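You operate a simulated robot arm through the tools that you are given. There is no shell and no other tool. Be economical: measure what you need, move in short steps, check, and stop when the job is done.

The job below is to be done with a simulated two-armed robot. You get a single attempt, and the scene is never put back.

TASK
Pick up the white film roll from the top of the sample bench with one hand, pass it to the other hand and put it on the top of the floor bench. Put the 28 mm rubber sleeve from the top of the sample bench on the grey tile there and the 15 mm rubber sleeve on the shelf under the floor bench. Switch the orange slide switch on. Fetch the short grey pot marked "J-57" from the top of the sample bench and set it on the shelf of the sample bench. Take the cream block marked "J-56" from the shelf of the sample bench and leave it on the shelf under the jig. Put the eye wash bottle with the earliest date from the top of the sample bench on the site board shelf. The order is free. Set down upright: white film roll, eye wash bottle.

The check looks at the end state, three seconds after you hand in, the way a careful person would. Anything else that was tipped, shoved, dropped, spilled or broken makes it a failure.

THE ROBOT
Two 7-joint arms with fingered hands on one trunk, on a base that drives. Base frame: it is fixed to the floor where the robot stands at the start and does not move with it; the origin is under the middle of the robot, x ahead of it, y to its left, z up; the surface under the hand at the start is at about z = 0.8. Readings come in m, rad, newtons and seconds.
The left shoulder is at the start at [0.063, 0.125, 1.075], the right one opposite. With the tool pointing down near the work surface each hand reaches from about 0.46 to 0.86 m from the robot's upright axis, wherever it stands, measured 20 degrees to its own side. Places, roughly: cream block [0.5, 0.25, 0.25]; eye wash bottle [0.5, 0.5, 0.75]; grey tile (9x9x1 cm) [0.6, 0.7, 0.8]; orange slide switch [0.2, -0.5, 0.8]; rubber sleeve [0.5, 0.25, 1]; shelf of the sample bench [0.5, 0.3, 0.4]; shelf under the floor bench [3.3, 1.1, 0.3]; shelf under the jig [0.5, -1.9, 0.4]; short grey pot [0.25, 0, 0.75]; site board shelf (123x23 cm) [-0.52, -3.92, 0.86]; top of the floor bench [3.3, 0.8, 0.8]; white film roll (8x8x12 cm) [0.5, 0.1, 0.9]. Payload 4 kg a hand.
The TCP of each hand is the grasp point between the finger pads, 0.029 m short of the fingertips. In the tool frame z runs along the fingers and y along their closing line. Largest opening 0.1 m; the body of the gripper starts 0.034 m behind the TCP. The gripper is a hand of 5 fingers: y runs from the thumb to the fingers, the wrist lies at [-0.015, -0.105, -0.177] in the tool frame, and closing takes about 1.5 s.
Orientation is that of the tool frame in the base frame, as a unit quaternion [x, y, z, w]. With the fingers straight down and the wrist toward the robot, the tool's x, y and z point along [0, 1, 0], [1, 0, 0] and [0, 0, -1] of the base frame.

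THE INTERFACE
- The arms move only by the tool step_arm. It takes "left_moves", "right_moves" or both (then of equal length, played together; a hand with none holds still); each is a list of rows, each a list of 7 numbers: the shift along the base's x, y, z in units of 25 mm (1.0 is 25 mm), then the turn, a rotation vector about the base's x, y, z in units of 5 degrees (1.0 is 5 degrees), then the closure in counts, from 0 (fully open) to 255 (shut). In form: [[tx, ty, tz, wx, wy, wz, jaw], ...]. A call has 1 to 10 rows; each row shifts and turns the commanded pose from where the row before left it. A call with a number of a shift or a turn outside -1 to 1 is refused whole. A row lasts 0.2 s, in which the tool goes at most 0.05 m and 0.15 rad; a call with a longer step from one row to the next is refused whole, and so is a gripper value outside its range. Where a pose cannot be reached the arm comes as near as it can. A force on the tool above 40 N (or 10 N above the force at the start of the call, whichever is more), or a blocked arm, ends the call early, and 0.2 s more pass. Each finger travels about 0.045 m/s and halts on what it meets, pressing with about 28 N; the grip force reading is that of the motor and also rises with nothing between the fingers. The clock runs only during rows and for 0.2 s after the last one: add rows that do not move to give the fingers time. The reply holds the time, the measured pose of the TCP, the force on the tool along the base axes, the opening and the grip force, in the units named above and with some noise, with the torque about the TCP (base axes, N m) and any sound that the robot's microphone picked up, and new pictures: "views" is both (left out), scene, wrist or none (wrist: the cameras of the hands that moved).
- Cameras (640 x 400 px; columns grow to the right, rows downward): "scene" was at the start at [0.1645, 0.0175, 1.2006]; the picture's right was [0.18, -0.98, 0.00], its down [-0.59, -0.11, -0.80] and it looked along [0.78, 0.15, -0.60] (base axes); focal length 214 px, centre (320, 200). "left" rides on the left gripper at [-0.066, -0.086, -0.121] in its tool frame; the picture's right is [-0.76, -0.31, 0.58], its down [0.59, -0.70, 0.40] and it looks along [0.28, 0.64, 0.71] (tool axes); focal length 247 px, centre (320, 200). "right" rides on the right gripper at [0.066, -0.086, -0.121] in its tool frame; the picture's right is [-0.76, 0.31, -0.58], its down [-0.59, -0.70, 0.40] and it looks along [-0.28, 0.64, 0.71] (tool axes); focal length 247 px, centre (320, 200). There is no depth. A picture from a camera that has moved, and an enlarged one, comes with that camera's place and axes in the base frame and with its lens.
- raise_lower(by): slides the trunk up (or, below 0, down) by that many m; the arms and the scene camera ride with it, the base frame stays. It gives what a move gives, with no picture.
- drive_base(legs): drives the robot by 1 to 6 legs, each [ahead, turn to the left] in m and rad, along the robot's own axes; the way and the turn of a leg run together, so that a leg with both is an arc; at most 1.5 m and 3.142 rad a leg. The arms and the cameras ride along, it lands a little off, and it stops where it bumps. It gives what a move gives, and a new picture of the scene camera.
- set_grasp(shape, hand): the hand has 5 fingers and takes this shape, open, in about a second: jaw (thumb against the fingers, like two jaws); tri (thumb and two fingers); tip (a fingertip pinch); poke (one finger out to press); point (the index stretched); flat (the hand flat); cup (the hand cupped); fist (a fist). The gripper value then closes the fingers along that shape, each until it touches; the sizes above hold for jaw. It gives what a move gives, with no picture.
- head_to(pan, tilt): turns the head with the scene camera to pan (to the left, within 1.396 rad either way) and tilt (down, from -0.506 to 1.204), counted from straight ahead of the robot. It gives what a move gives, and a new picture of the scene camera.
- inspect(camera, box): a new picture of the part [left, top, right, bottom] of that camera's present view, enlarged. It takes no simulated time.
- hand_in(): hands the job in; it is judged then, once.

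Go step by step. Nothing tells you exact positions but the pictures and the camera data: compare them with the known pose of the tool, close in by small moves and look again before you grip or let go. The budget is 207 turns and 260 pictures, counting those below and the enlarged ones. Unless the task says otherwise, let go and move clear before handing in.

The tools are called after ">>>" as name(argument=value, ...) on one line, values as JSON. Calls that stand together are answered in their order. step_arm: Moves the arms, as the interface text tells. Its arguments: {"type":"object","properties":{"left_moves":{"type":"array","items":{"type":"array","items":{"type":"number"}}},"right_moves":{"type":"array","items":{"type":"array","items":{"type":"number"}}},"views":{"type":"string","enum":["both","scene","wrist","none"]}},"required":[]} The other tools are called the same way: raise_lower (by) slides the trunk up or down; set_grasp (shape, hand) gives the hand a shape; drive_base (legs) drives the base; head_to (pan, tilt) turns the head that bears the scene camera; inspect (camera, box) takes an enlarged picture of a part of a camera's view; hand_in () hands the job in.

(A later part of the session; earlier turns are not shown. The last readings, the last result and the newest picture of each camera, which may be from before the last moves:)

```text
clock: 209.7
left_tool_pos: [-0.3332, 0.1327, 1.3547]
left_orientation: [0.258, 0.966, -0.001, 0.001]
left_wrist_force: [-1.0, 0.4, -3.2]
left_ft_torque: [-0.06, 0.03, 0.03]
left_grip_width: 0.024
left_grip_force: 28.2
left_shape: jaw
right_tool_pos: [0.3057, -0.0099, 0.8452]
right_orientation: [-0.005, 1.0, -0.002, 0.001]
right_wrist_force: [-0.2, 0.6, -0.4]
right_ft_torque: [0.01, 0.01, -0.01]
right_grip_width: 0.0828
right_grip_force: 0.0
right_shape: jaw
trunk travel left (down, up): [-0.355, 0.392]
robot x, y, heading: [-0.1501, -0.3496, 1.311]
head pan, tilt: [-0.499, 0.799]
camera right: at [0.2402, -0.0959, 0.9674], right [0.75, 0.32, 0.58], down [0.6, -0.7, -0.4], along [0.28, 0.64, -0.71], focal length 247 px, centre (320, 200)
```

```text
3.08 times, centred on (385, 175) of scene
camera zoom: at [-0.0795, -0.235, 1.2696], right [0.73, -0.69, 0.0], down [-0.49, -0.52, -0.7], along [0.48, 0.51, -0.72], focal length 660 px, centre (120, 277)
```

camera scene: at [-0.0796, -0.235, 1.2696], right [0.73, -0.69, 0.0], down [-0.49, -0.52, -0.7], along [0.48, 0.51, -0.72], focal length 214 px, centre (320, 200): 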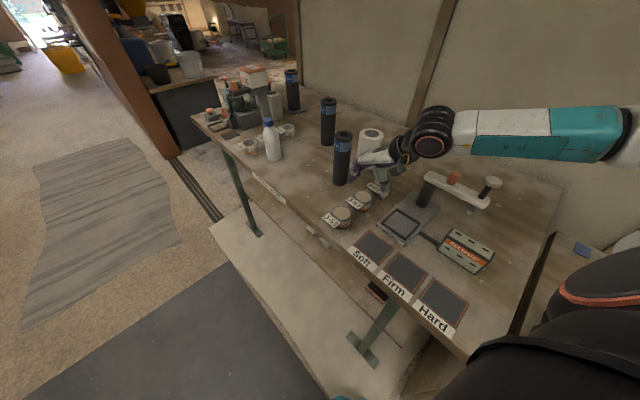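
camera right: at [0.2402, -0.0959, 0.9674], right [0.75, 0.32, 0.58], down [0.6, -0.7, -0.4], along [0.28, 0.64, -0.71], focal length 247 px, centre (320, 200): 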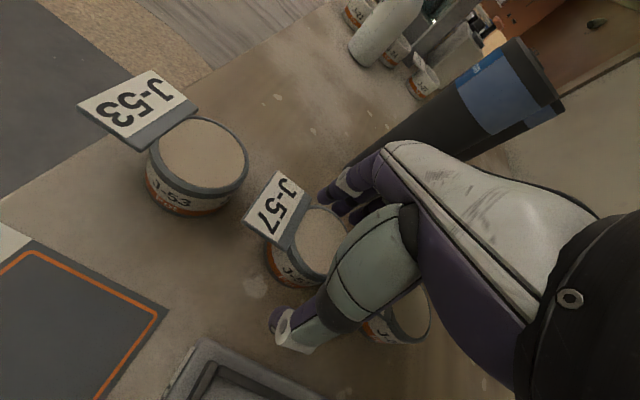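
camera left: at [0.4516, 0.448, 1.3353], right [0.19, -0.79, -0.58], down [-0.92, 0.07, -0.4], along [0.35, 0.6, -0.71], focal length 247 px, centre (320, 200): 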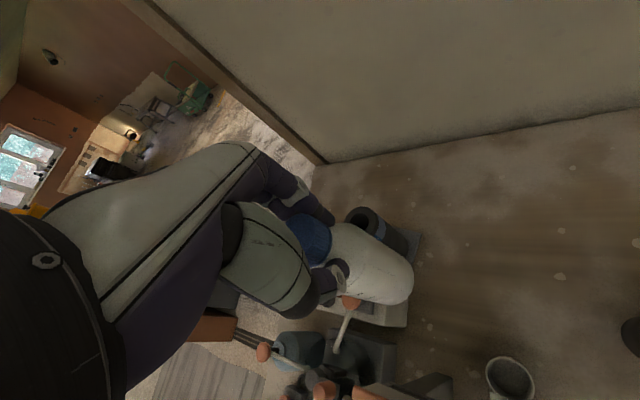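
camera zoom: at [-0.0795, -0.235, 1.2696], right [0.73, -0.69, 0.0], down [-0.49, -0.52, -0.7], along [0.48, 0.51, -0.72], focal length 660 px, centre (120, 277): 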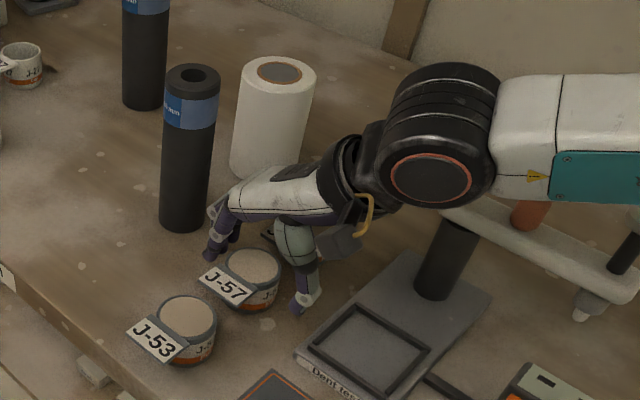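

The pot is between thumb and fingers. I close and lift.

>>> step_arm(right_moves=[[0, 0, 0, 0, 0, 0, 255], [0, 0, 0, 0, 0, 0, 255], [0, 0, 0, 0, 0, 0, 255], [0, 0, 0, 0, 0, 0, 255], [0, 0, 0, 0, 0, 0, 255], [0, 0, 0, 0, 0, 0, 255], [0, 0, 0.5, 0, 0, 0, 255], [0, 0, 1, 0, 0, 0, 255], [0, 0, 1, 0, 0, 0, 255], [0, 0, 1, 0, 0, 0, 255]], views="both")

```text
clock: 211.9
left_tool_pos: [-0.3334, 0.1332, 1.3555]
left_orientation: [0.258, 0.966, -0.001, 0.0]
left_wrist_force: [-0.8, 0.3, -2.7]
left_ft_torque: [-0.04, -0.04, -0.02]
left_grip_width: 0.0243
left_grip_force: 28.0
left_shape: jaw
right_tool_pos: [0.3059, -0.0098, 0.9341]
right_orientation: [-0.005, 1.0, -0.002, 0.001]
right_wrist_force: [-0.7, 0.5, -1.5]
right_ft_torque: [-0.01, -0.02, 0.01]
right_grip_width: 0.0447
right_grip_force: 27.6
right_shape: jaw
trunk travel left (down, up): [-0.355, 0.392]
robot x, y, heading: [-0.1507, -0.3489, 1.309]
head pan, tilt: [-0.499, 0.799]
camera scene: at [-0.0796, -0.235, 1.2696], right [0.73, -0.69, 0.0], down [-0.49, -0.52, -0.7], along [0.48, 0.51, -0.72], focal length 214 px, centre (320, 200)
camera right: at [0.2399, -0.0958, 1.0551], right [0.75, 0.32, 0.58], down [0.6, -0.7, -0.4], along [0.28, 0.64, -0.71], focal length 247 px, centre (320, 200)
```

scene: 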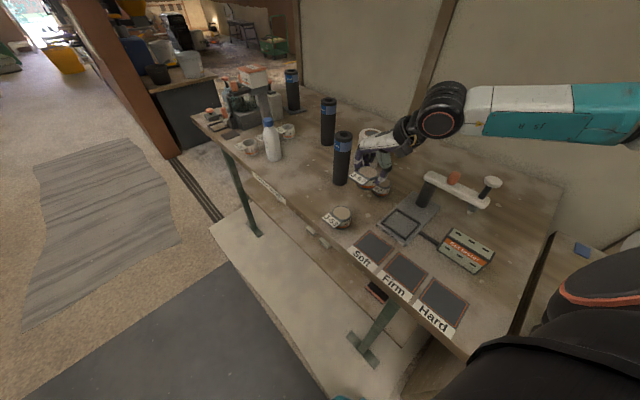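
right: 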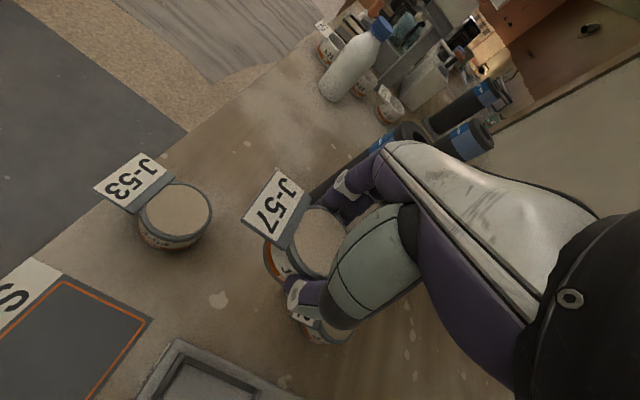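

Pot held. I lift it high and drive to a stance in front of the shelf.

>>> step_arm(right_moves=[[0, 0, 1, 0, 0, 0, 255], [0, 0, 1, 0, 0, 0, 255], [0, 0, 1, 0, 0, 0, 255], [0, 0, 1, 0, 0, 0, 255], [0, 0, 1, 0, 0, 0, 255], [0, 0, 1, 0, 0, 0, 255], [0, 0, 1, 0, 0, 0, 255], [0, 0, 1, 0, 0, 0, 255], [0, 0, 1, 0, 0, 0, 255]], views="none")

>>> drive_base(legs=[[0, 0.58], [0.632, 0], [0, -1.893]])

>>> head_to(pan=-0.2, tilt=0.8)

```text
clock: 213.9
left_tool_pos: [-0.3333, 0.1333, 1.3545]
left_orientation: [0.258, 0.966, -0.001, 0.0]
left_wrist_force: [0.1, -0.7, -3.1]
left_ft_torque: [0.03, 0.0, 0.02]
left_grip_width: 0.0243
left_grip_force: 28.7
left_shape: jaw
right_tool_pos: [0.3057, -0.0089, 1.161]
right_orientation: [-0.005, 1.0, -0.002, 0.002]
right_wrist_force: [0.5, 1.2, -0.8]
right_ft_torque: [-0.03, -0.04, 0.01]
right_grip_width: 0.0448
right_grip_force: 28.1
right_shape: jaw
trunk travel left (down, up): [-0.355, 0.392]
robot x, y, heading: [-0.1544, -0.3491, 1.318]
head pan, tilt: [-0.499, 0.799]
```

```text
clock: 223.8
left_tool_pos: [0.0658, 0.559, 1.3554]
left_orientation: [0.792, 0.61, -0.001, 0.0]
left_wrist_force: [0.6, 0.5, -2.0]
left_ft_torque: [-0.01, -0.01, -0.03]
left_grip_width: 0.0235
left_grip_force: 27.6
left_shape: jaw
right_tool_pos: [0.0929, -0.095, 1.1604]
right_orientation: [0.604, 0.797, -0.002, 0.0]
right_wrist_force: [-0.2, -0.6, -1.4]
right_ft_torque: [-0.01, -0.06, 0.01]
right_grip_width: 0.0448
right_grip_force: 27.5
right_shape: jaw
trunk travel left (down, up): [-0.355, 0.392]
robot x, y, heading: [-0.3535, 0.2564, 0.002]
head pan, tilt: [-0.499, 0.799]
camera scene: at [-0.2242, 0.2209, 1.2695], right [-0.48, -0.88, 0.0], down [-0.63, 0.34, -0.7], along [0.61, -0.33, -0.72], focal length 214 px, centre (320, 200)
```

scene: 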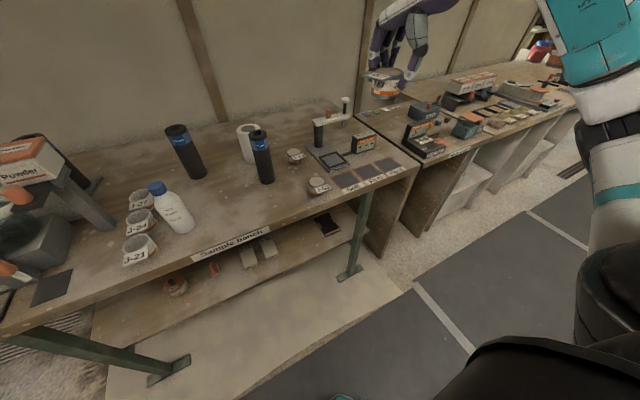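

```text
clock: 224.6
left_tool_pos: [0.067, 0.5595, 1.3549]
left_orientation: [0.793, 0.609, -0.001, 0.0]
left_wrist_force: [-0.3, -0.2, -3.0]
left_ft_torque: [-0.03, 0.01, 0.0]
left_grip_width: 0.0234
left_grip_force: 28.5
left_shape: jaw
right_tool_pos: [0.0928, -0.0946, 1.1606]
right_orientation: [0.605, 0.797, -0.002, 0.0]
right_wrist_force: [-0.6, 0.2, -1.1]
right_ft_torque: [-0.05, 0.02, 0.01]
right_grip_width: 0.0446
right_grip_force: 27.9
right_shape: jaw
trunk travel left (down, up): [-0.355, 0.392]
robot x, y, heading: [-0.3514, 0.2553, 0.002]
head pan, tilt: [-0.201, 0.799]
camera scene: at [-0.216, 0.2435, 1.2695], right [-0.2, -0.98, 0.0], down [-0.7, 0.14, -0.7], along [0.68, -0.14, -0.72], focal length 214 px, centre (320, 200)
```

scene: 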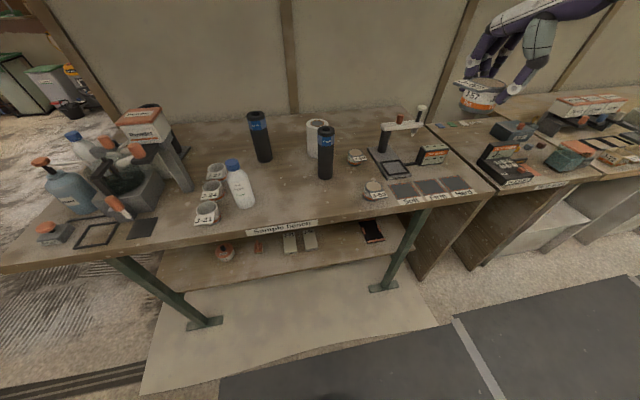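

I pull the right hand in front of the bench edge, then lower the trunk to see the shelf.

>>> step_arm(right_moves=[[-0.7, 0.5, 0, 0, 0, -0.5, 255], [-0.7, 0.5, 0, 0, 0, -0.5, 255], [-0.7, 0.5, 0, 0, 0, -1, 255], [0, 0.5, 0, 0, 0, -1, 255], [0, 0, 0, 0, 0, 0, 255]], views="none")

>>> raise_lower(by=-0.34)

>>> head_to(pan=-0.2, tilt=0.7)

```text
clock: 225.8
left_tool_pos: [0.0651, 0.5591, 1.3543]
left_orientation: [0.793, 0.609, -0.001, 0.0]
left_wrist_force: [-0.3, -0.5, -2.4]
left_ft_torque: [0.0, 0.01, -0.04]
left_grip_width: 0.0232
left_grip_force: 28.3
left_shape: jaw
right_tool_pos: [0.0397, -0.0455, 1.1612]
right_orientation: [0.704, 0.71, -0.002, -0.001]
right_wrist_force: [-0.4, 0.8, -1.1]
right_ft_torque: [-0.02, -0.04, 0.01]
right_grip_width: 0.0445
right_grip_force: 28.1
right_shape: jaw
trunk travel left (down, up): [-0.355, 0.392]
robot x, y, heading: [-0.3527, 0.2581, 0.0]
head pan, tilt: [-0.201, 0.799]
```

```text
clock: 229.1
left_tool_pos: [0.0653, 0.5586, 1.0153]
left_orientation: [0.793, 0.61, -0.001, 0.0]
left_wrist_force: [-0.4, -0.1, -2.5]
left_ft_torque: [-0.02, 0.02, -0.02]
left_grip_width: 0.0233
left_grip_force: 27.9
left_shape: jaw
right_tool_pos: [0.0401, -0.0449, 0.8218]
right_orientation: [0.703, 0.712, -0.001, -0.001]
right_wrist_force: [0.0, -0.9, -0.8]
right_ft_torque: [0.02, -0.01, -0.04]
right_grip_width: 0.0445
right_grip_force: 28.2
right_shape: jaw
trunk travel left (down, up): [-0.015, 0.732]
robot x, y, heading: [-0.3538, 0.2587, 0.003]
head pan, tilt: [-0.201, 0.799]
```

```text
clock: 229.8
left_tool_pos: [0.0653, 0.5591, 1.0148]
left_orientation: [0.793, 0.61, -0.001, 0.0]
left_wrist_force: [0.1, -0.1, -2.7]
left_ft_torque: [0.01, -0.01, -0.02]
left_grip_width: 0.0231
left_grip_force: 27.2
left_shape: jaw
right_tool_pos: [0.0417, -0.0467, 0.8208]
right_orientation: [0.703, 0.711, -0.002, -0.002]
right_wrist_force: [0.2, 0.3, 0.2]
right_ft_torque: [0.02, 0.0, 0.0]
right_grip_width: 0.0443
right_grip_force: 28.5
right_shape: jaw
trunk travel left (down, up): [-0.015, 0.732]
robot x, y, heading: [-0.3547, 0.2553, 0.002]
head pan, tilt: [-0.201, 0.7]
camera scene: at [-0.0819, 0.2432, 0.9218], right [-0.2, -0.98, 0.0], down [-0.63, 0.13, -0.76], along [0.75, -0.15, -0.64], focal length 214 px, centre (320, 200)
```

scene: 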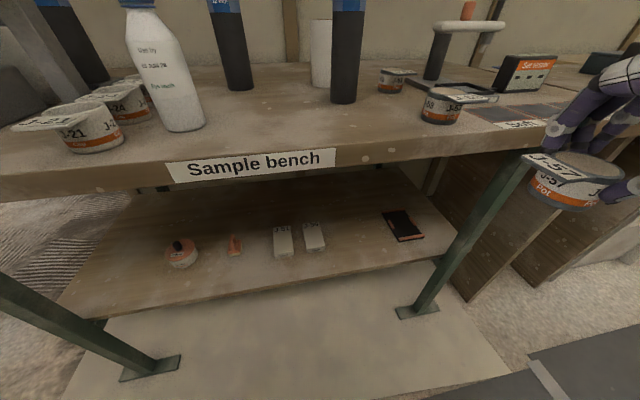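

The shelf top is near z≈0.38. I bring the pot down in front of the bench, below the bench-top edge.

>>> step_arm(right_moves=[[0, 0.4, -1, 0, 0, 0, 255], [0, 0.4, -1, 0, 0, 0, 255], [0, 0.4, -1, 0, 0, 0, 255], [0, 0.4, -1, 0, 0, 0, 255], [0, 0.4, -1, 0, 0, 0, 255], [0, 0.4, -1, 0, 0, 0, 255], [0, 0.4, -1, 0, 0, 0, 255], [0, 0.4, -1, 0, 0, 0, 255], [0, 0.4, -1, 0, 0, 0, 255], [0, 0.4, -1, 0, 0, 0, 255]], views="none")

>>> step_arm(right_moves=[[0, 0, -1, 0, 0, 0, 255], [0, 0, -1, 0, 0, 0, 255], [0, 0, -1, 0, 0, 0, 255], [0, 0, -1, 0, 0, 0, 255], [0, 0, 0, 0, 0, 0, 255]], views="both")

```text
clock: 231.2
left_tool_pos: [0.0658, 0.5584, 1.0142]
left_orientation: [0.793, 0.609, -0.002, 0.0]
left_wrist_force: [-0.9, -0.5, -2.9]
left_ft_torque: [-0.02, 0.01, -0.03]
left_grip_width: 0.0231
left_grip_force: 28.2
left_shape: jaw
right_tool_pos: [0.1098, -0.0393, 0.7333]
right_orientation: [0.702, 0.712, -0.012, -0.007]
right_wrist_force: [-25.9, 0.2, -8.0]
right_ft_torque: [0.05, -0.45, -0.26]
right_grip_width: 0.0412
right_grip_force: 28.1
right_shape: jaw
right hand out of reach, approached as far as the arm can: row 1, 2, 3, 4, 5, 6, 7
trunk travel left (down, up): [-0.015, 0.732]
robot x, y, heading: [-0.3552, 0.2561, 0.002]
head pan, tilt: [-0.201, 0.7]
stopped in row 7 (right hand): the force on the tool passed its limit at 52 N (the readings are from after the stop); the commanded pose is now the measured one
```

```text
clock: 231.5
left_tool_pos: [0.0649, 0.5584, 1.0146]
left_orientation: [0.794, 0.608, -0.002, -0.001]
left_wrist_force: [-0.5, 0.2, -3.3]
left_ft_torque: [-0.04, -0.02, 0.0]
left_grip_width: 0.0228
left_grip_force: 27.5
left_shape: jaw
right_tool_pos: [0.1085, -0.0386, 0.7309]
right_orientation: [0.701, 0.713, -0.013, -0.009]
right_wrist_force: [-20.0, 0.5, -3.1]
right_ft_torque: [0.0, -0.56, -0.2]
right_grip_width: 0.0419
right_grip_force: 28.1
right_shape: jaw
right hand out of reach, approached as far as the arm can: row 1
trunk travel left (down, up): [-0.015, 0.732]
robot x, y, heading: [-0.3573, 0.2563, -0.006]
head pan, tilt: [-0.201, 0.7]
stopped in row 1 (right hand): the force on the tool passed its limit at 43 N (the readings are from after the stop); the commanded pose is now the measured one
camera scene: at [-0.0831, 0.2423, 0.9222], right [-0.2, -0.98, 0.0], down [-0.63, 0.13, -0.77], along [0.75, -0.15, -0.64], focal length 214 px, centre (320, 200)
camera right: at [0.0256, 0.0261, 0.8537], right [0.34, -0.75, 0.57], down [-0.7, -0.6, -0.37], along [0.62, -0.28, -0.73], focal length 247 px, centre (320, 200)
```

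scene: 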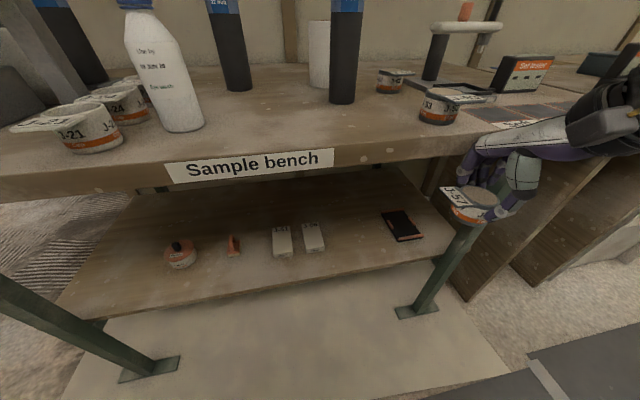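
right: 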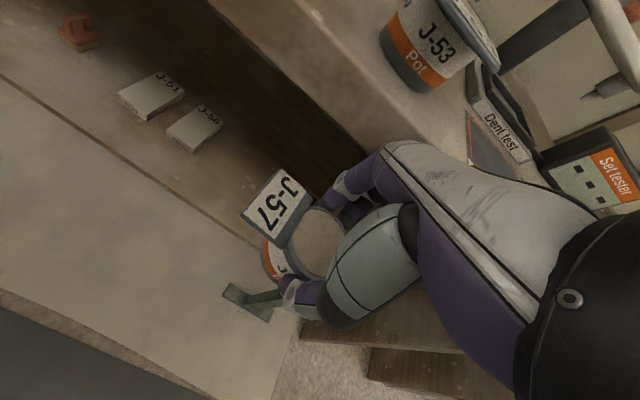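

The fingers touched the bench edge since the hand was too near the robot. I back off the base before going on.

>>> drive_base(legs=[[-0.25, 0]])

>>> step_arm(right_moves=[[0, 0.2, -0.5, 0, 0, 0, 255], [0.5, 0.2, -0.5, 0, 0, 0, 255], [0, 0, 0, 0, 0, 0, 255]], views="both")

```text
clock: 233.3
left_tool_pos: [-0.181, 0.5578, 1.0155]
left_orientation: [0.794, 0.608, -0.001, 0.0]
left_wrist_force: [0.7, 0.9, -2.1]
left_ft_torque: [-0.05, 0.0, 0.01]
left_grip_width: 0.0228
left_grip_force: 27.8
left_shape: jaw
right_tool_pos: [-0.1368, -0.0382, 0.732]
right_orientation: [0.701, 0.713, -0.011, -0.007]
right_wrist_force: [0.1, 0.3, -1.0]
right_ft_torque: [-0.01, 0.03, 0.03]
right_grip_width: 0.0434
right_grip_force: 28.0
right_shape: jaw
trunk travel left (down, up): [-0.015, 0.732]
robot x, y, heading: [-0.5991, 0.2565, 0.003]
head pan, tilt: [-0.201, 0.7]
camera scene: at [-0.33, 0.2424, 0.9218], right [-0.2, -0.98, 0.0], down [-0.63, 0.13, -0.76], along [0.75, -0.15, -0.64], focal length 214 px, centre (320, 200)
```

scene: 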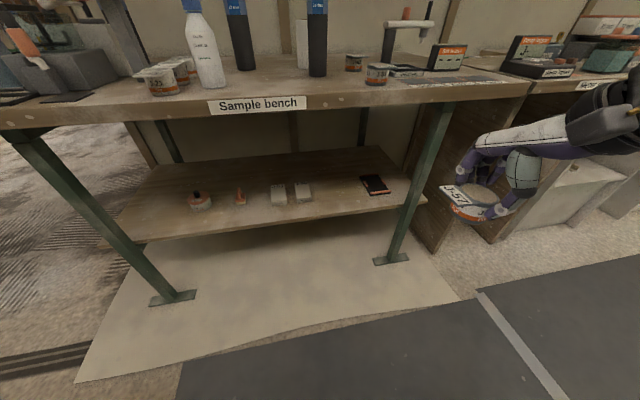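

```text
clock: 234.1
left_tool_pos: [-0.1825, 0.5586, 1.0156]
left_orientation: [0.793, 0.609, -0.002, -0.002]
left_wrist_force: [0.4, -1.0, -3.3]
left_ft_torque: [-0.01, 0.01, -0.02]
left_grip_width: 0.0229
left_grip_force: 28.1
left_shape: jaw
right_tool_pos: [-0.1168, -0.0329, 0.7095]
right_orientation: [0.701, 0.713, -0.011, -0.008]
right_wrist_force: [-0.3, -0.6, -1.1]
right_ft_torque: [0.01, 0.03, -0.01]
right_grip_width: 0.0436
right_grip_force: 27.4
right_shape: jaw
right hand out of reach, approached as far as the arm can: row 1
trunk travel left (down, up): [-0.015, 0.732]
robot x, y, heading: [-0.6013, 0.2601, -0.001]
head pan, tilt: [-0.201, 0.7]
camera scene: at [-0.3299, 0.2424, 0.9218], right [-0.2, -0.98, 0.0], down [-0.63, 0.13, -0.76], along [0.75, -0.15, -0.64], focal length 214 px, centre (320, 200)
camera right: at [-0.2002, 0.0314, 0.8317], right [0.34, -0.75, 0.57], down [-0.7, -0.6, -0.38], along [0.63, -0.28, -0.73], focal length 247 px, centre (320, 200)
```

scene: 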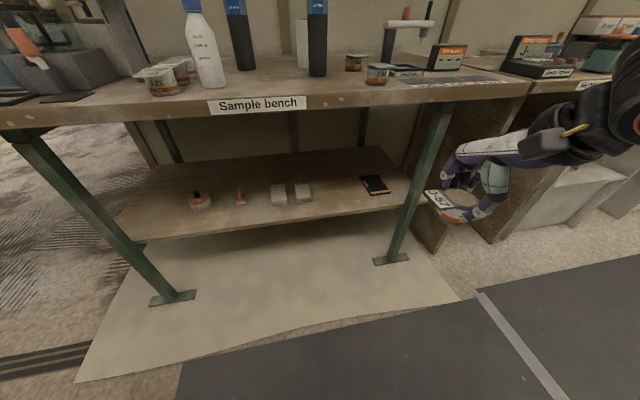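
right: 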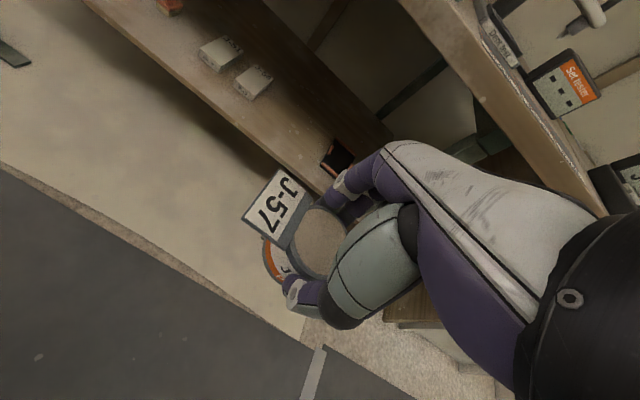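

Now there is room: shelf top is about z≈0.33, its front edge x≈0.25. I lower the hand while extending forward.

>>> step_arm(right_moves=[[1, 0.4, -0.5, 0, 0, 0, 255], [1, 0.4, -0.5, 0, 0, 0, 255], [1, 0.4, -1, 0, 0, 0, 255], [1, 0.4, -1, 0, 0, 0, 255], [0.5, 0.4, -1, 0, 0, 0, 255], [0, 0.4, -1, 0, 0, 0, 255], [0, 0.4, -1, 0, 0, 0, 255], [0, 0.4, -1, 0, 0, 0, 255], [0, 0, -1, 0, 0, 0, 255], [0, 0, -1, 0, 0, 0, 255]], views="both")

```text
clock: 236.3
left_tool_pos: [-0.1816, 0.5576, 1.0144]
left_orientation: [0.793, 0.609, -0.002, -0.001]
left_wrist_force: [-0.6, -0.6, -2.4]
left_ft_torque: [-0.02, -0.03, 0.01]
left_grip_width: 0.023
left_grip_force: 28.2
left_shape: jaw
right_tool_pos: [-0.0043, 0.0481, 0.4847]
right_orientation: [0.701, 0.713, -0.01, -0.008]
right_wrist_force: [0.5, 0.1, -1.1]
right_ft_torque: [0.01, -0.02, 0.01]
right_grip_width: 0.0436
right_grip_force: 27.6
right_shape: jaw
trunk travel left (down, up): [-0.015, 0.732]
robot x, y, heading: [-0.5988, 0.2573, 0.001]
head pan, tilt: [-0.201, 0.7]
camera scene: at [-0.3298, 0.2425, 0.9218], right [-0.2, -0.98, 0.0], down [-0.63, 0.13, -0.76], along [0.75, -0.15, -0.64], focal length 214 px, centre (320, 200)
camera right: at [-0.0877, 0.1124, 0.6067], right [0.34, -0.75, 0.57], down [-0.7, -0.6, -0.38], along [0.63, -0.27, -0.73], focal length 247 px, centre (320, 200)
```

scene: 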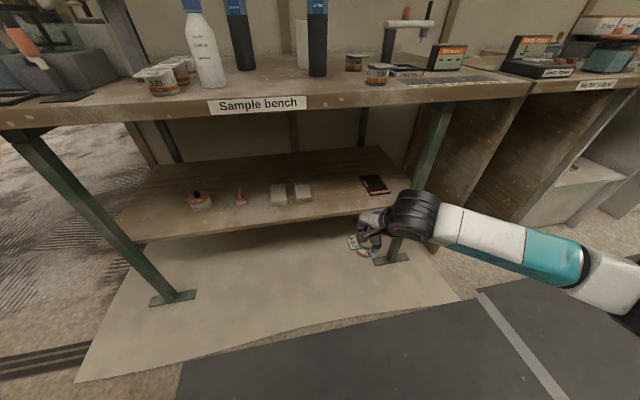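
right: 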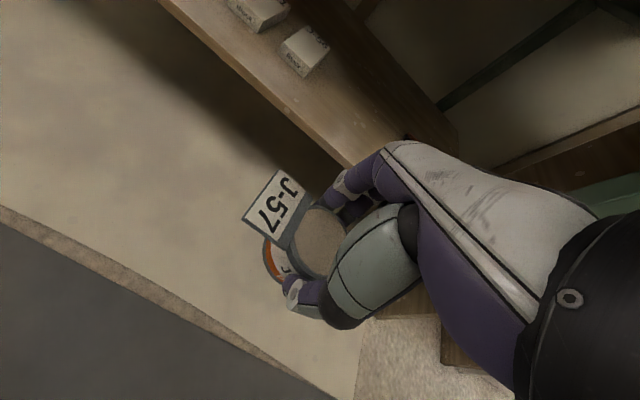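

>>> step_arm(right_moves=[[1, 0, -0.2, 0, 0, 0, 255], [1, 0, -0.2, 0, 0, 0, 255], [1, 0, -0.2, 0, 0, 0, 255], [1, 0, -0.2, 0, 0, 0, 255], [1, 0, 0, 0, 0, 0, 255], [1, 0, 0, 0, 0, 0, 255], [1, 0, 0, 0, 0, 0, 255], [1, 0, 0, 0, 0, 0, 255], [0, 0, 0, 0, 0, 0, 255]], views="both")

```text
clock: 238.3
left_tool_pos: [-0.181, 0.5591, 1.0139]
left_orientation: [0.793, 0.609, -0.002, -0.001]
left_wrist_force: [-0.5, 0.3, -2.5]
left_ft_torque: [-0.03, 0.0, -0.05]
left_grip_width: 0.0229
left_grip_force: 27.7
left_shape: jaw
right_tool_pos: [0.1967, 0.0486, 0.4642]
right_orientation: [0.701, 0.713, -0.011, -0.009]
right_wrist_force: [0.3, -0.6, -0.8]
right_ft_torque: [-0.01, 0.03, 0.01]
right_grip_width: 0.0433
right_grip_force: 28.5
right_shape: jaw
trunk travel left (down, up): [-0.015, 0.732]
robot x, y, heading: [-0.6022, 0.2562, 0.002]
head pan, tilt: [-0.201, 0.7]
camera scene: at [-0.3298, 0.2426, 0.9218], right [-0.2, -0.98, 0.0], down [-0.63, 0.13, -0.76], along [0.75, -0.15, -0.64], focal length 214 px, centre (320, 200)
camera right: at [0.1126, 0.1123, 0.5861], right [0.34, -0.75, 0.57], down [-0.7, -0.6, -0.38], along [0.63, -0.27, -0.73], focal length 247 px, centre (320, 200)
```

scene: 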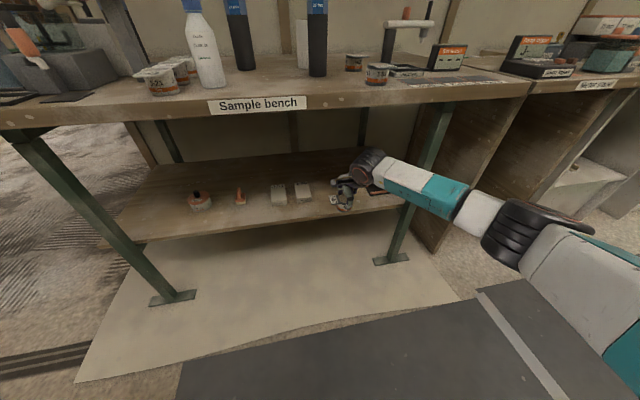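
right: 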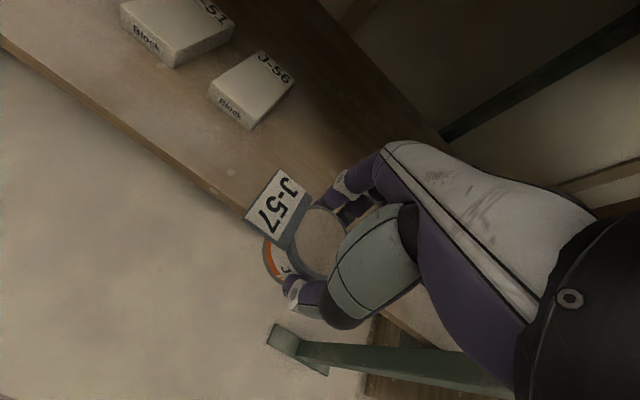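

>>> step_arm(right_moves=[[1, 0, 0, 0, 0, 0, 255], [1, 0, 0, 0, 0, 0, 255], [1, 0, 0, 0, 0, 0, 255], [1, 0, 0, 0, 0, 0, 255], [1, 0, 0, 0, 0, 0, 255], [0.5, 0, 0, 0, 0, 0, 255], [0, 0, 0, 0, 0, 0, 255]], views="both")

```text
clock: 239.9
left_tool_pos: [-0.1826, 0.5584, 1.0163]
left_orientation: [0.793, 0.609, -0.001, -0.001]
left_wrist_force: [0.5, 0.4, -2.5]
left_ft_torque: [-0.04, -0.01, 0.0]
left_grip_width: 0.0229
left_grip_force: 28.5
left_shape: jaw
right_tool_pos: [0.2882, 0.0483, 0.4644]
right_orientation: [0.701, 0.713, -0.011, -0.007]
right_wrist_force: [0.5, 0.6, -0.5]
right_ft_torque: [0.01, 0.0, 0.0]
right_grip_width: 0.0433
right_grip_force: 28.2
right_shape: jaw
right hand out of reach, approached as far as the arm can: row 4, 5, 6
trunk travel left (down, up): [-0.015, 0.732]
robot x, y, heading: [-0.6022, 0.2572, 0.002]
head pan, tilt: [-0.201, 0.7]
camera scene: at [-0.3298, 0.2425, 0.9218], right [-0.2, -0.98, 0.0], down [-0.63, 0.13, -0.76], along [0.75, -0.15, -0.64], focal length 214 px, centre (320, 200)
camera right: at [0.204, 0.1126, 0.5863], right [0.34, -0.75, 0.57], down [-0.7, -0.6, -0.38], along [0.63, -0.27, -0.73], focal length 247 px, centre (320, 200)
```

scene: 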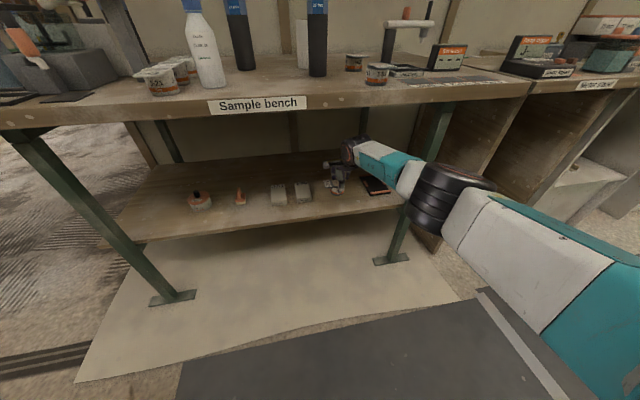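
right: 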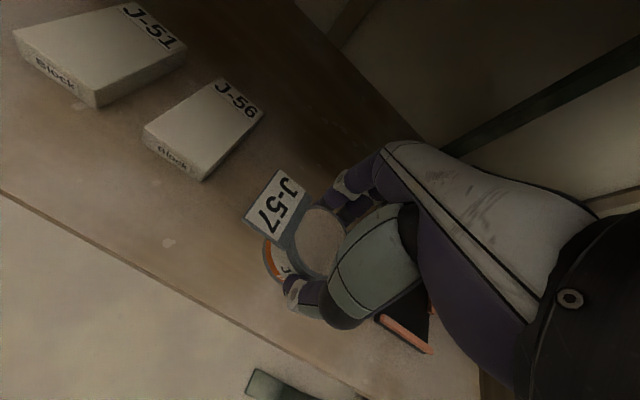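

>>> drive_base(legs=[[0.06, 0]])

>>> step_arm(right_moves=[[0, 0, -0.6, 0, 0, 0, 255], [0, 0, -0.6, 0, 0, 0, 255], [0, 0, -0.6, 0, 0, 0, 255], [0, 0, -0.4, 0, 0, 0, 255], [0, 0, 0, 0, 0, 0, 255]], views="both")

```text
clock: 240.9
left_tool_pos: [-0.1222, 0.5573, 1.0142]
left_orientation: [0.794, 0.608, -0.002, 0.0]
left_wrist_force: [0.7, 0.9, -2.2]
left_ft_torque: [-0.02, 0.02, -0.05]
left_grip_width: 0.0226
left_grip_force: 28.1
left_shape: jaw
right_tool_pos: [0.3468, 0.0469, 0.4635]
right_orientation: [0.701, 0.713, -0.01, -0.008]
right_wrist_force: [-0.1, -0.2, -1.3]
right_ft_torque: [0.0, 0.0, 0.03]
right_grip_width: 0.0434
right_grip_force: 27.6
right_shape: jaw
trunk travel left (down, up): [-0.015, 0.732]
robot x, y, heading: [-0.5443, 0.2593, -0.0]
head pan, tilt: [-0.201, 0.7]
camera scene: at [-0.2706, 0.2426, 0.9218], right [-0.2, -0.98, 0.0], down [-0.63, 0.13, -0.76], along [0.75, -0.15, -0.64], focal length 214 px, centre (320, 200)
```

scene: 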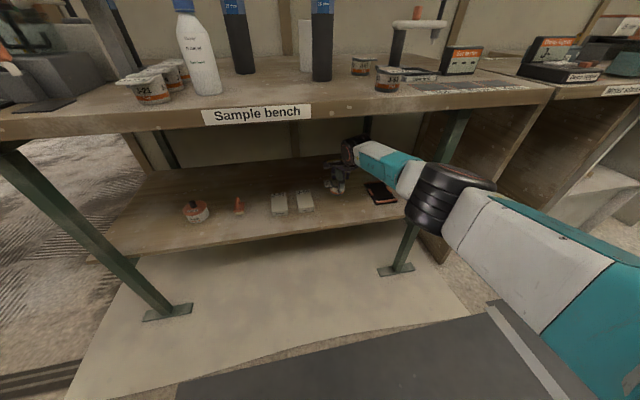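

```text
clock: 242.1
left_tool_pos: [-0.122, 0.5584, 1.0145]
left_orientation: [0.793, 0.609, -0.002, -0.001]
left_wrist_force: [-1.2, -0.1, -2.6]
left_ft_torque: [-0.05, 0.01, 0.0]
left_grip_width: 0.0228
left_grip_force: 27.8
left_shape: jaw
right_tool_pos: [0.3421, 0.0484, 0.4247]
right_orientation: [0.7, 0.714, -0.01, -0.008]
right_wrist_force: [0.6, -1.4, -1.2]
right_ft_torque: [0.03, 0.0, -0.01]
right_grip_width: 0.0432
right_grip_force: 28.1
right_shape: jaw
right hand out of reach, approached as far as the arm can: row 3
trunk travel left (down, up): [-0.015, 0.732]
robot x, y, heading: [-0.54, 0.258, -0.0]
head pan, tilt: [-0.201, 0.7]
camera scene: at [-0.2707, 0.2426, 0.9218], right [-0.2, -0.98, 0.0], down [-0.63, 0.13, -0.76], along [0.75, -0.15, -0.64], focal length 214 px, centre (320, 200)
camera right: at [0.2581, 0.1127, 0.5478], right [0.33, -0.75, 0.57], down [-0.7, -0.6, -0.38], along [0.63, -0.28, -0.73], focal length 247 px, centre (320, 200)
```

scene: 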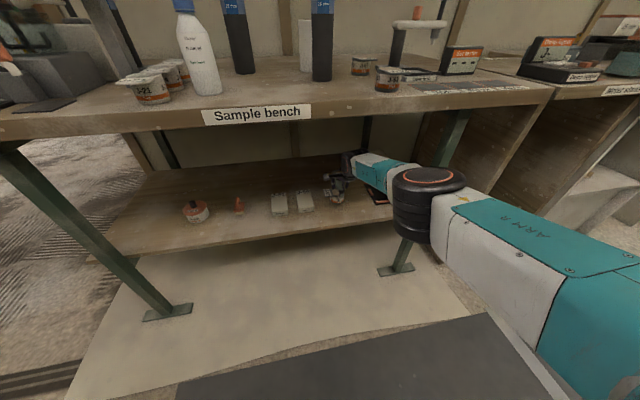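
right: 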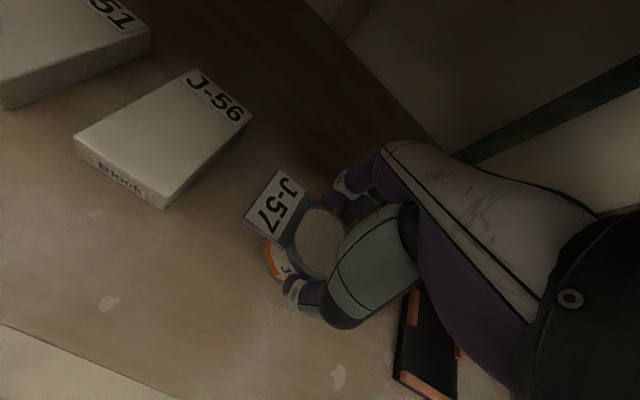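

>>> step_arm(right_moves=[[-0.2, 0, -0.5, 0, 0, 0, 255], [-0.1, 0, -0.5, 0, 0, 0, 255], [0, 0, -0.3, 0, 0, 0, 255], [0, 0, 0, 0, 0, 0, 255]], views="both")

```text
clock: 243.1
left_tool_pos: [-0.1233, 0.5583, 1.0142]
left_orientation: [0.793, 0.609, -0.001, 0.0]
left_wrist_force: [0.1, 0.0, -1.5]
left_ft_torque: [0.01, 0.01, -0.02]
left_grip_width: 0.0224
left_grip_force: 27.6
left_shape: jaw
right_tool_pos: [0.334, 0.0471, 0.4033]
right_orientation: [0.701, 0.713, -0.011, -0.007]
right_wrist_force: [-0.2, 0.6, 2.2]
right_ft_torque: [-0.03, -0.11, 0.02]
right_grip_width: 0.0434
right_grip_force: 28.0
right_shape: jaw
right hand out of reach, approached as far as the arm can: row 2
trunk travel left (down, up): [-0.015, 0.732]
robot x, y, heading: [-0.5449, 0.2558, -0.0]
head pan, tilt: [-0.201, 0.7]
camera scene: at [-0.271, 0.2427, 0.9219], right [-0.2, -0.98, 0.0], down [-0.63, 0.13, -0.76], along [0.75, -0.15, -0.64], focal length 214 px, centre (320, 200)
camera right: at [0.2497, 0.113, 0.5236], right [0.33, -0.75, 0.57], down [-0.7, -0.6, -0.38], along [0.63, -0.28, -0.73], focal length 247 px, centre (320, 200)
```

scene: 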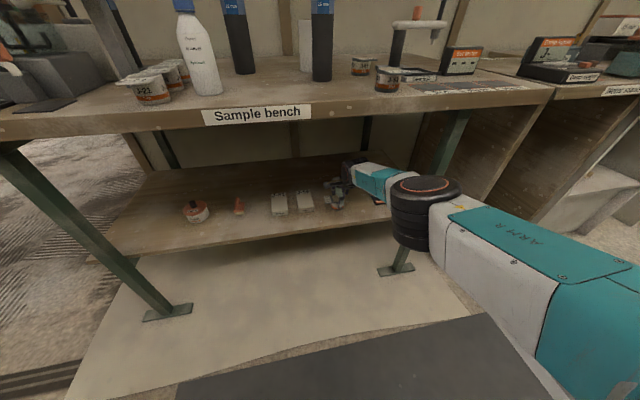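
right: 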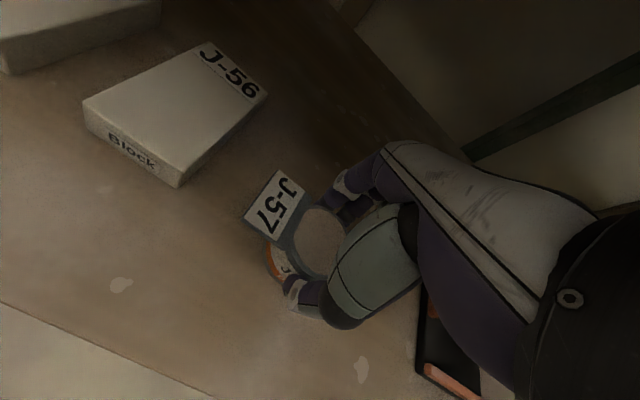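

>>> step_arm(right_moves=[[0, 0, -0.15, 0, 0, 0, 255], [0, 0, -0.15, 0, 0, 0, 255], [0, 0, 0, 0, 0, 0, 255]], views="none")

```text
clock: 243.9
left_tool_pos: [-0.1245, 0.559, 1.015]
left_orientation: [0.794, 0.608, -0.002, 0.0]
left_wrist_force: [0.2, 1.3, -2.2]
left_ft_torque: [-0.04, 0.03, 0.0]
left_grip_width: 0.0226
left_grip_force: 27.5
left_shape: jaw
right_tool_pos: [0.3334, 0.0479, 0.3993]
right_orientation: [0.702, 0.713, -0.009, -0.006]
right_wrist_force: [1.0, 0.0, 13.1]
right_ft_torque: [-0.01, -0.31, -0.03]
right_grip_width: 0.044
right_grip_force: 28.7
right_shape: jaw
right hand out of reach, approached as far as the arm can: row 1
trunk travel left (down, up): [-0.015, 0.732]
robot x, y, heading: [-0.5429, 0.2585, -0.001]
head pan, tilt: [-0.201, 0.7]
```

Pot rests on the shelf. I release and rise.

>>> step_arm(right_moves=[[0, 0, 0.1, 0, 0, 0, 180], [0, 0, 0, 0, 0, 0, 60], [0, 0, 0, 0, 0, 0, 0], [0, 0, 0, 0, 0, 0, 0], [0, 0, 0, 0, 0, 0, 0], [0, 0, 0, 0, 0, 0, 0], [0, 0, 0.5, 0, 0, 0, 0], [0, 0, 0.8, 0, 0, 0, 0], [0, 0, 0.8, 0, 0, 0, 0], [0, 0, 0.6, 0, 0, 0, 0]], views="both")

```text
clock: 246.1
left_tool_pos: [-0.1231, 0.5588, 1.0133]
left_orientation: [0.793, 0.609, -0.002, 0.0]
left_wrist_force: [0.4, -0.1, -3.5]
left_ft_torque: [-0.02, -0.01, 0.03]
left_grip_width: 0.0227
left_grip_force: 27.9
left_shape: jaw
right_tool_pos: [0.3341, 0.0475, 0.4679]
right_orientation: [0.701, 0.713, -0.01, -0.008]
right_wrist_force: [0.5, -0.2, -0.3]
right_ft_torque: [0.02, -0.01, 0.01]
right_grip_width: 0.0998
right_grip_force: 0.1
right_shape: jaw
trunk travel left (down, up): [-0.015, 0.732]
robot x, y, heading: [-0.542, 0.257, 0.001]
head pan, tilt: [-0.201, 0.7]
camera scene: at [-0.2709, 0.2426, 0.9218], right [-0.2, -0.98, 0.0], down [-0.63, 0.13, -0.76], along [0.75, -0.15, -0.64], focal length 214 px, centre (320, 200)
camera right: at [0.2492, 0.1133, 0.589], right [0.34, -0.75, 0.57], down [-0.7, -0.6, -0.38], along [0.63, -0.27, -0.73], focal length 247 px, centre (320, 200)
```

scene: 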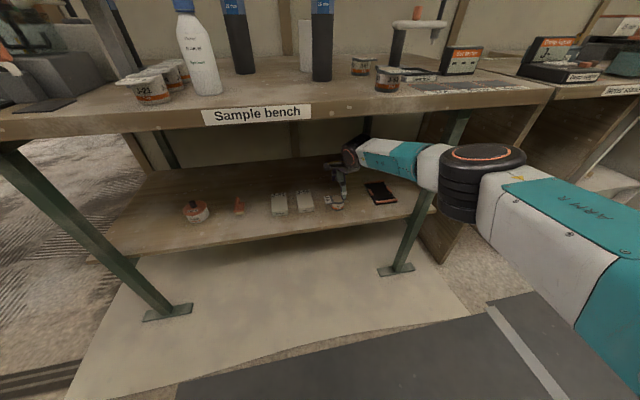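
right: 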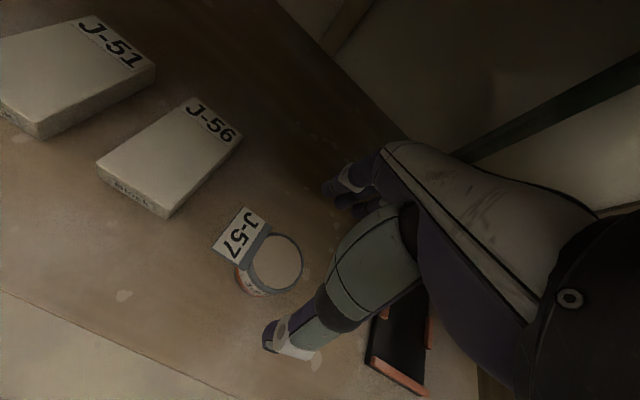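

The pot stands on the shelf. Next the J-56 block at [0.375,0.172]; it needs a grip across y, so I retract and turn the hand.

>>> step_arm(right_moves=[[-1, 0, 0.2, 0, 0, 0, 0], [-1, 0, 0.2, 0, 0, 0, 0], [-1, 0, 0, 0, 0, 0, 0], [-1, 0, 0, 0, 0, 0, 0], [-1, 0, 0, 0, 0, 0, 0], [-1, 0, 0, 0, 0, 0, 0], [-1, 0, 0, 0, 0, 0, 0], [-1, 0, 0, 0, 0, 0, 0], [-1, 0, 0, 0, 0, 0, 0], [-1, 0, 0, 0, 0, 0, 0]], views="none")

>>> step_arm(right_moves=[[-1, 0, 0, 0, 0, 1, 0], [-1, 0, 0, 0, 0, 1, 0], [0, 0, 0, 0, -1, 1, 0], [0, 0, 0, 0, -1, 1, 0], [0, 0, 0, 0, -1, 1, 0], [0, 0, 0, 0, -1, 1, 0], [0, 0, 0, 0, -1, 1, 0], [0, 0, 0, 0, -1, 1, 0], [0, 0, 0, 0, 0, 1, 0], [0, 0, 0, 0, 0, 1, 0]], views="both")

```text
clock: 248.3
left_tool_pos: [-0.1228, 0.5587, 1.0147]
left_orientation: [0.793, 0.609, -0.002, -0.001]
left_wrist_force: [0.4, 0.6, -0.6]
left_ft_torque: [0.0, 0.01, -0.01]
left_grip_width: 0.0215
left_grip_force: 27.9
left_shape: jaw
right_tool_pos: [0.0847, 0.0496, 0.4766]
right_orientation: [0.701, 0.713, -0.011, -0.008]
right_wrist_force: [0.4, -0.4, 0.1]
right_ft_torque: [-0.03, 0.01, 0.0]
right_grip_width: 0.0997
right_grip_force: 0.0
right_shape: jaw
trunk travel left (down, up): [-0.015, 0.732]
robot x, y, heading: [-0.5424, 0.2573, 0.005]
head pan, tilt: [-0.201, 0.7]
```

```text
clock: 250.5
left_tool_pos: [-0.1229, 0.5586, 1.0139]
left_orientation: [0.793, 0.609, -0.002, 0.0]
left_wrist_force: [0.3, -0.4, 0.0]
left_ft_torque: [0.02, -0.01, -0.02]
left_grip_width: 0.0214
left_grip_force: 27.7
left_shape: jaw
right_tool_pos: [0.033, 0.0489, 0.4771]
right_orientation: [0.319, 0.915, 0.168, 0.181]
right_wrist_force: [-0.1, -0.1, -0.1]
right_ft_torque: [-0.01, 0.01, 0.0]
right_grip_width: 0.0997
right_grip_force: 0.2
right_shape: jaw
trunk travel left (down, up): [-0.015, 0.732]
robot x, y, heading: [-0.5419, 0.2568, 0.007]
head pan, tilt: [-0.201, 0.7]
camera scene: at [-0.2711, 0.2425, 0.9219], right [-0.2, -0.98, 0.0], down [-0.63, 0.13, -0.76], along [0.75, -0.15, -0.64], focal length 214 px, centre (320, 200)
camera right: at [-0.1122, 0.0046, 0.5322], right [0.46, -0.37, 0.81], down [0.24, -0.82, -0.52], along [0.85, 0.43, -0.29], focal length 247 px, centre (320, 200)
```

scene: 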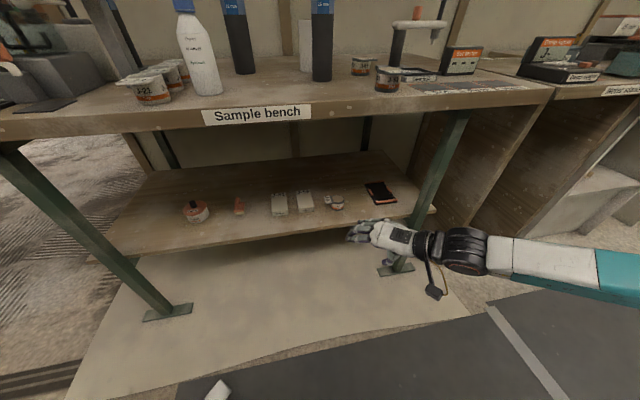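
right: 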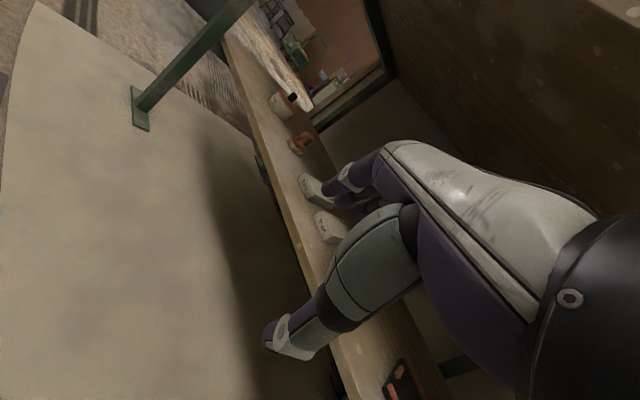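

The left force dropped to zero; I check whether the bottle slipped.

>>> inspect(camera="left", box=[150, 120, 500, 400])

>>> head_to(pan=0.5, tilt=1.1)

```text
1.43 times, centred on (325, 260) of left
camera zoom: at [-0.2234, 0.5183, 1.1371], right [-0.49, -0.65, -0.57], down [-0.53, 0.75, -0.4], along [0.69, 0.11, -0.72], focal length 353 px, centre (313, 114)
```

zoom: 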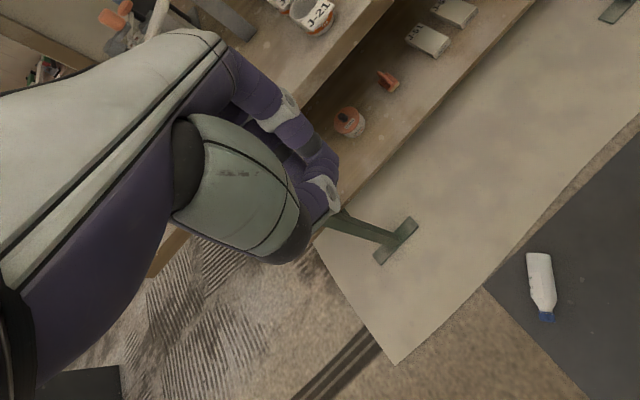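

```text
clock: 251.5
left_tool_pos: [-0.1231, 0.558, 1.0147]
left_orientation: [0.793, 0.609, -0.001, -0.001]
left_wrist_force: [-0.6, 1.1, 0.5]
left_ft_torque: [0.01, 0.0, -0.06]
left_grip_width: 0.0212
left_grip_force: 28.3
left_shape: jaw
right_tool_pos: [0.0337, 0.0491, 0.4765]
right_orientation: [0.32, 0.915, 0.167, 0.181]
right_wrist_force: [-0.4, -0.2, -0.2]
right_ft_torque: [0.0, -0.02, 0.0]
right_grip_width: 0.0999
right_grip_force: 0.0
right_shape: jaw
trunk travel left (down, up): [-0.015, 0.732]
robot x, y, heading: [-0.541, 0.2544, 0.002]
head pan, tilt: [0.499, 1.1]
camera scene: at [-0.2989, 0.2896, 0.892], right [0.48, -0.88, 0.0], down [-0.78, -0.43, -0.45], along [0.4, 0.22, -0.89], focal length 214 px, centre (320, 200)
```

scene: 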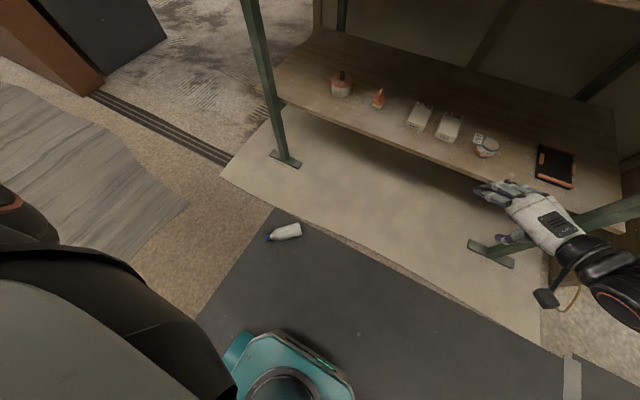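

The bottle slipped out and lies on the floor near [-0.12,0.56], apparently intact. I will pick it up by its body with the left hand; first I bring both arms into safe poses.

>>> step_arm(right_moves=[[-0.5, -0.5, 0.5, 0, 1, -1, 0], [-0.5, -0.5, 0.5, 0, 1, -1, 0], [-0.5, -0.5, 0.5, 0, 1, -1, 0], [-0.5, -0.5, 1, 0, 1, -1, 0], [0, 0, 1, 0, 1, -1, 0], [0, 0, 1, 0, 1, -1, 0], [0, 0, 1, 0, 0, -1, 0], [0, 0, 1, 0, 0, -1, 0], [0, 0, 1, 0, 0, -1, 0], [0, 0, 1, 0, 0, -1, 0]], left_moves=[[0, 0, 0, 0, 0, 0, 100], [0, 0, 0, 0, 0, 0, 0], [0, 0, 0, 0, 0, 0, 0], [0, 0, 0, 0, 0, 0, 0], [0, 0, 0, 0, 0, 0, 0], [0, 0, 0, 0, 0, 0, 0], [0, 0, 0, 0, 0, 0, 0], [0, 0, 0, 0, 0, 0, 0], [0, 0, 0, 0, 0, 0, 0], [0, 0, 0, 0, 0, 0, 0]], views="none")

>>> inspect(camera="scene", box=[200, 180, 380, 300])

```text
clock: 253.7
left_tool_pos: [-0.1235, 0.5588, 1.0149]
left_orientation: [0.793, 0.609, -0.001, 0.0]
left_wrist_force: [0.4, 0.6, -0.4]
left_ft_torque: [0.0, 0.0, 0.02]
left_grip_width: 0.0998
left_grip_force: 0.0
left_shape: jaw
right_tool_pos: [-0.016, -0.0028, 0.6889]
right_orientation: [0.709, 0.704, 0.032, -0.019]
right_wrist_force: [0.2, 0.0, 0.8]
right_ft_torque: [0.01, -0.02, -0.04]
right_grip_width: 0.0999
right_grip_force: 0.0
right_shape: jaw
trunk travel left (down, up): [-0.015, 0.732]
robot x, y, heading: [-0.5438, 0.2579, 0.0]
head pan, tilt: [0.499, 1.1]
```

```text
3.33 times, centred on (290, 240) of scene
camera zoom: at [-0.299, 0.2896, 0.8919], right [0.48, -0.88, 0.0], down [-0.78, -0.43, -0.45], along [0.4, 0.22, -0.89], focal length 715 px, centre (420, 67)
```

zoom: 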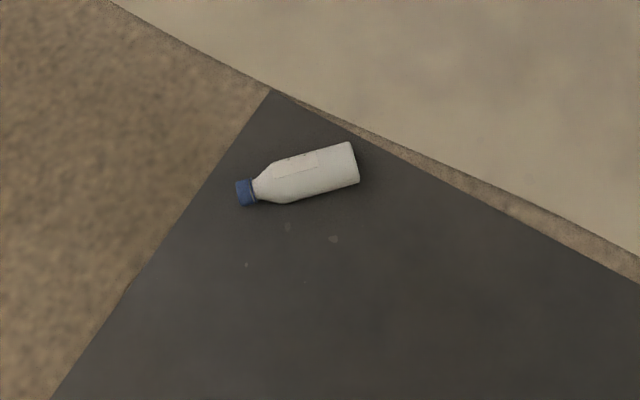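

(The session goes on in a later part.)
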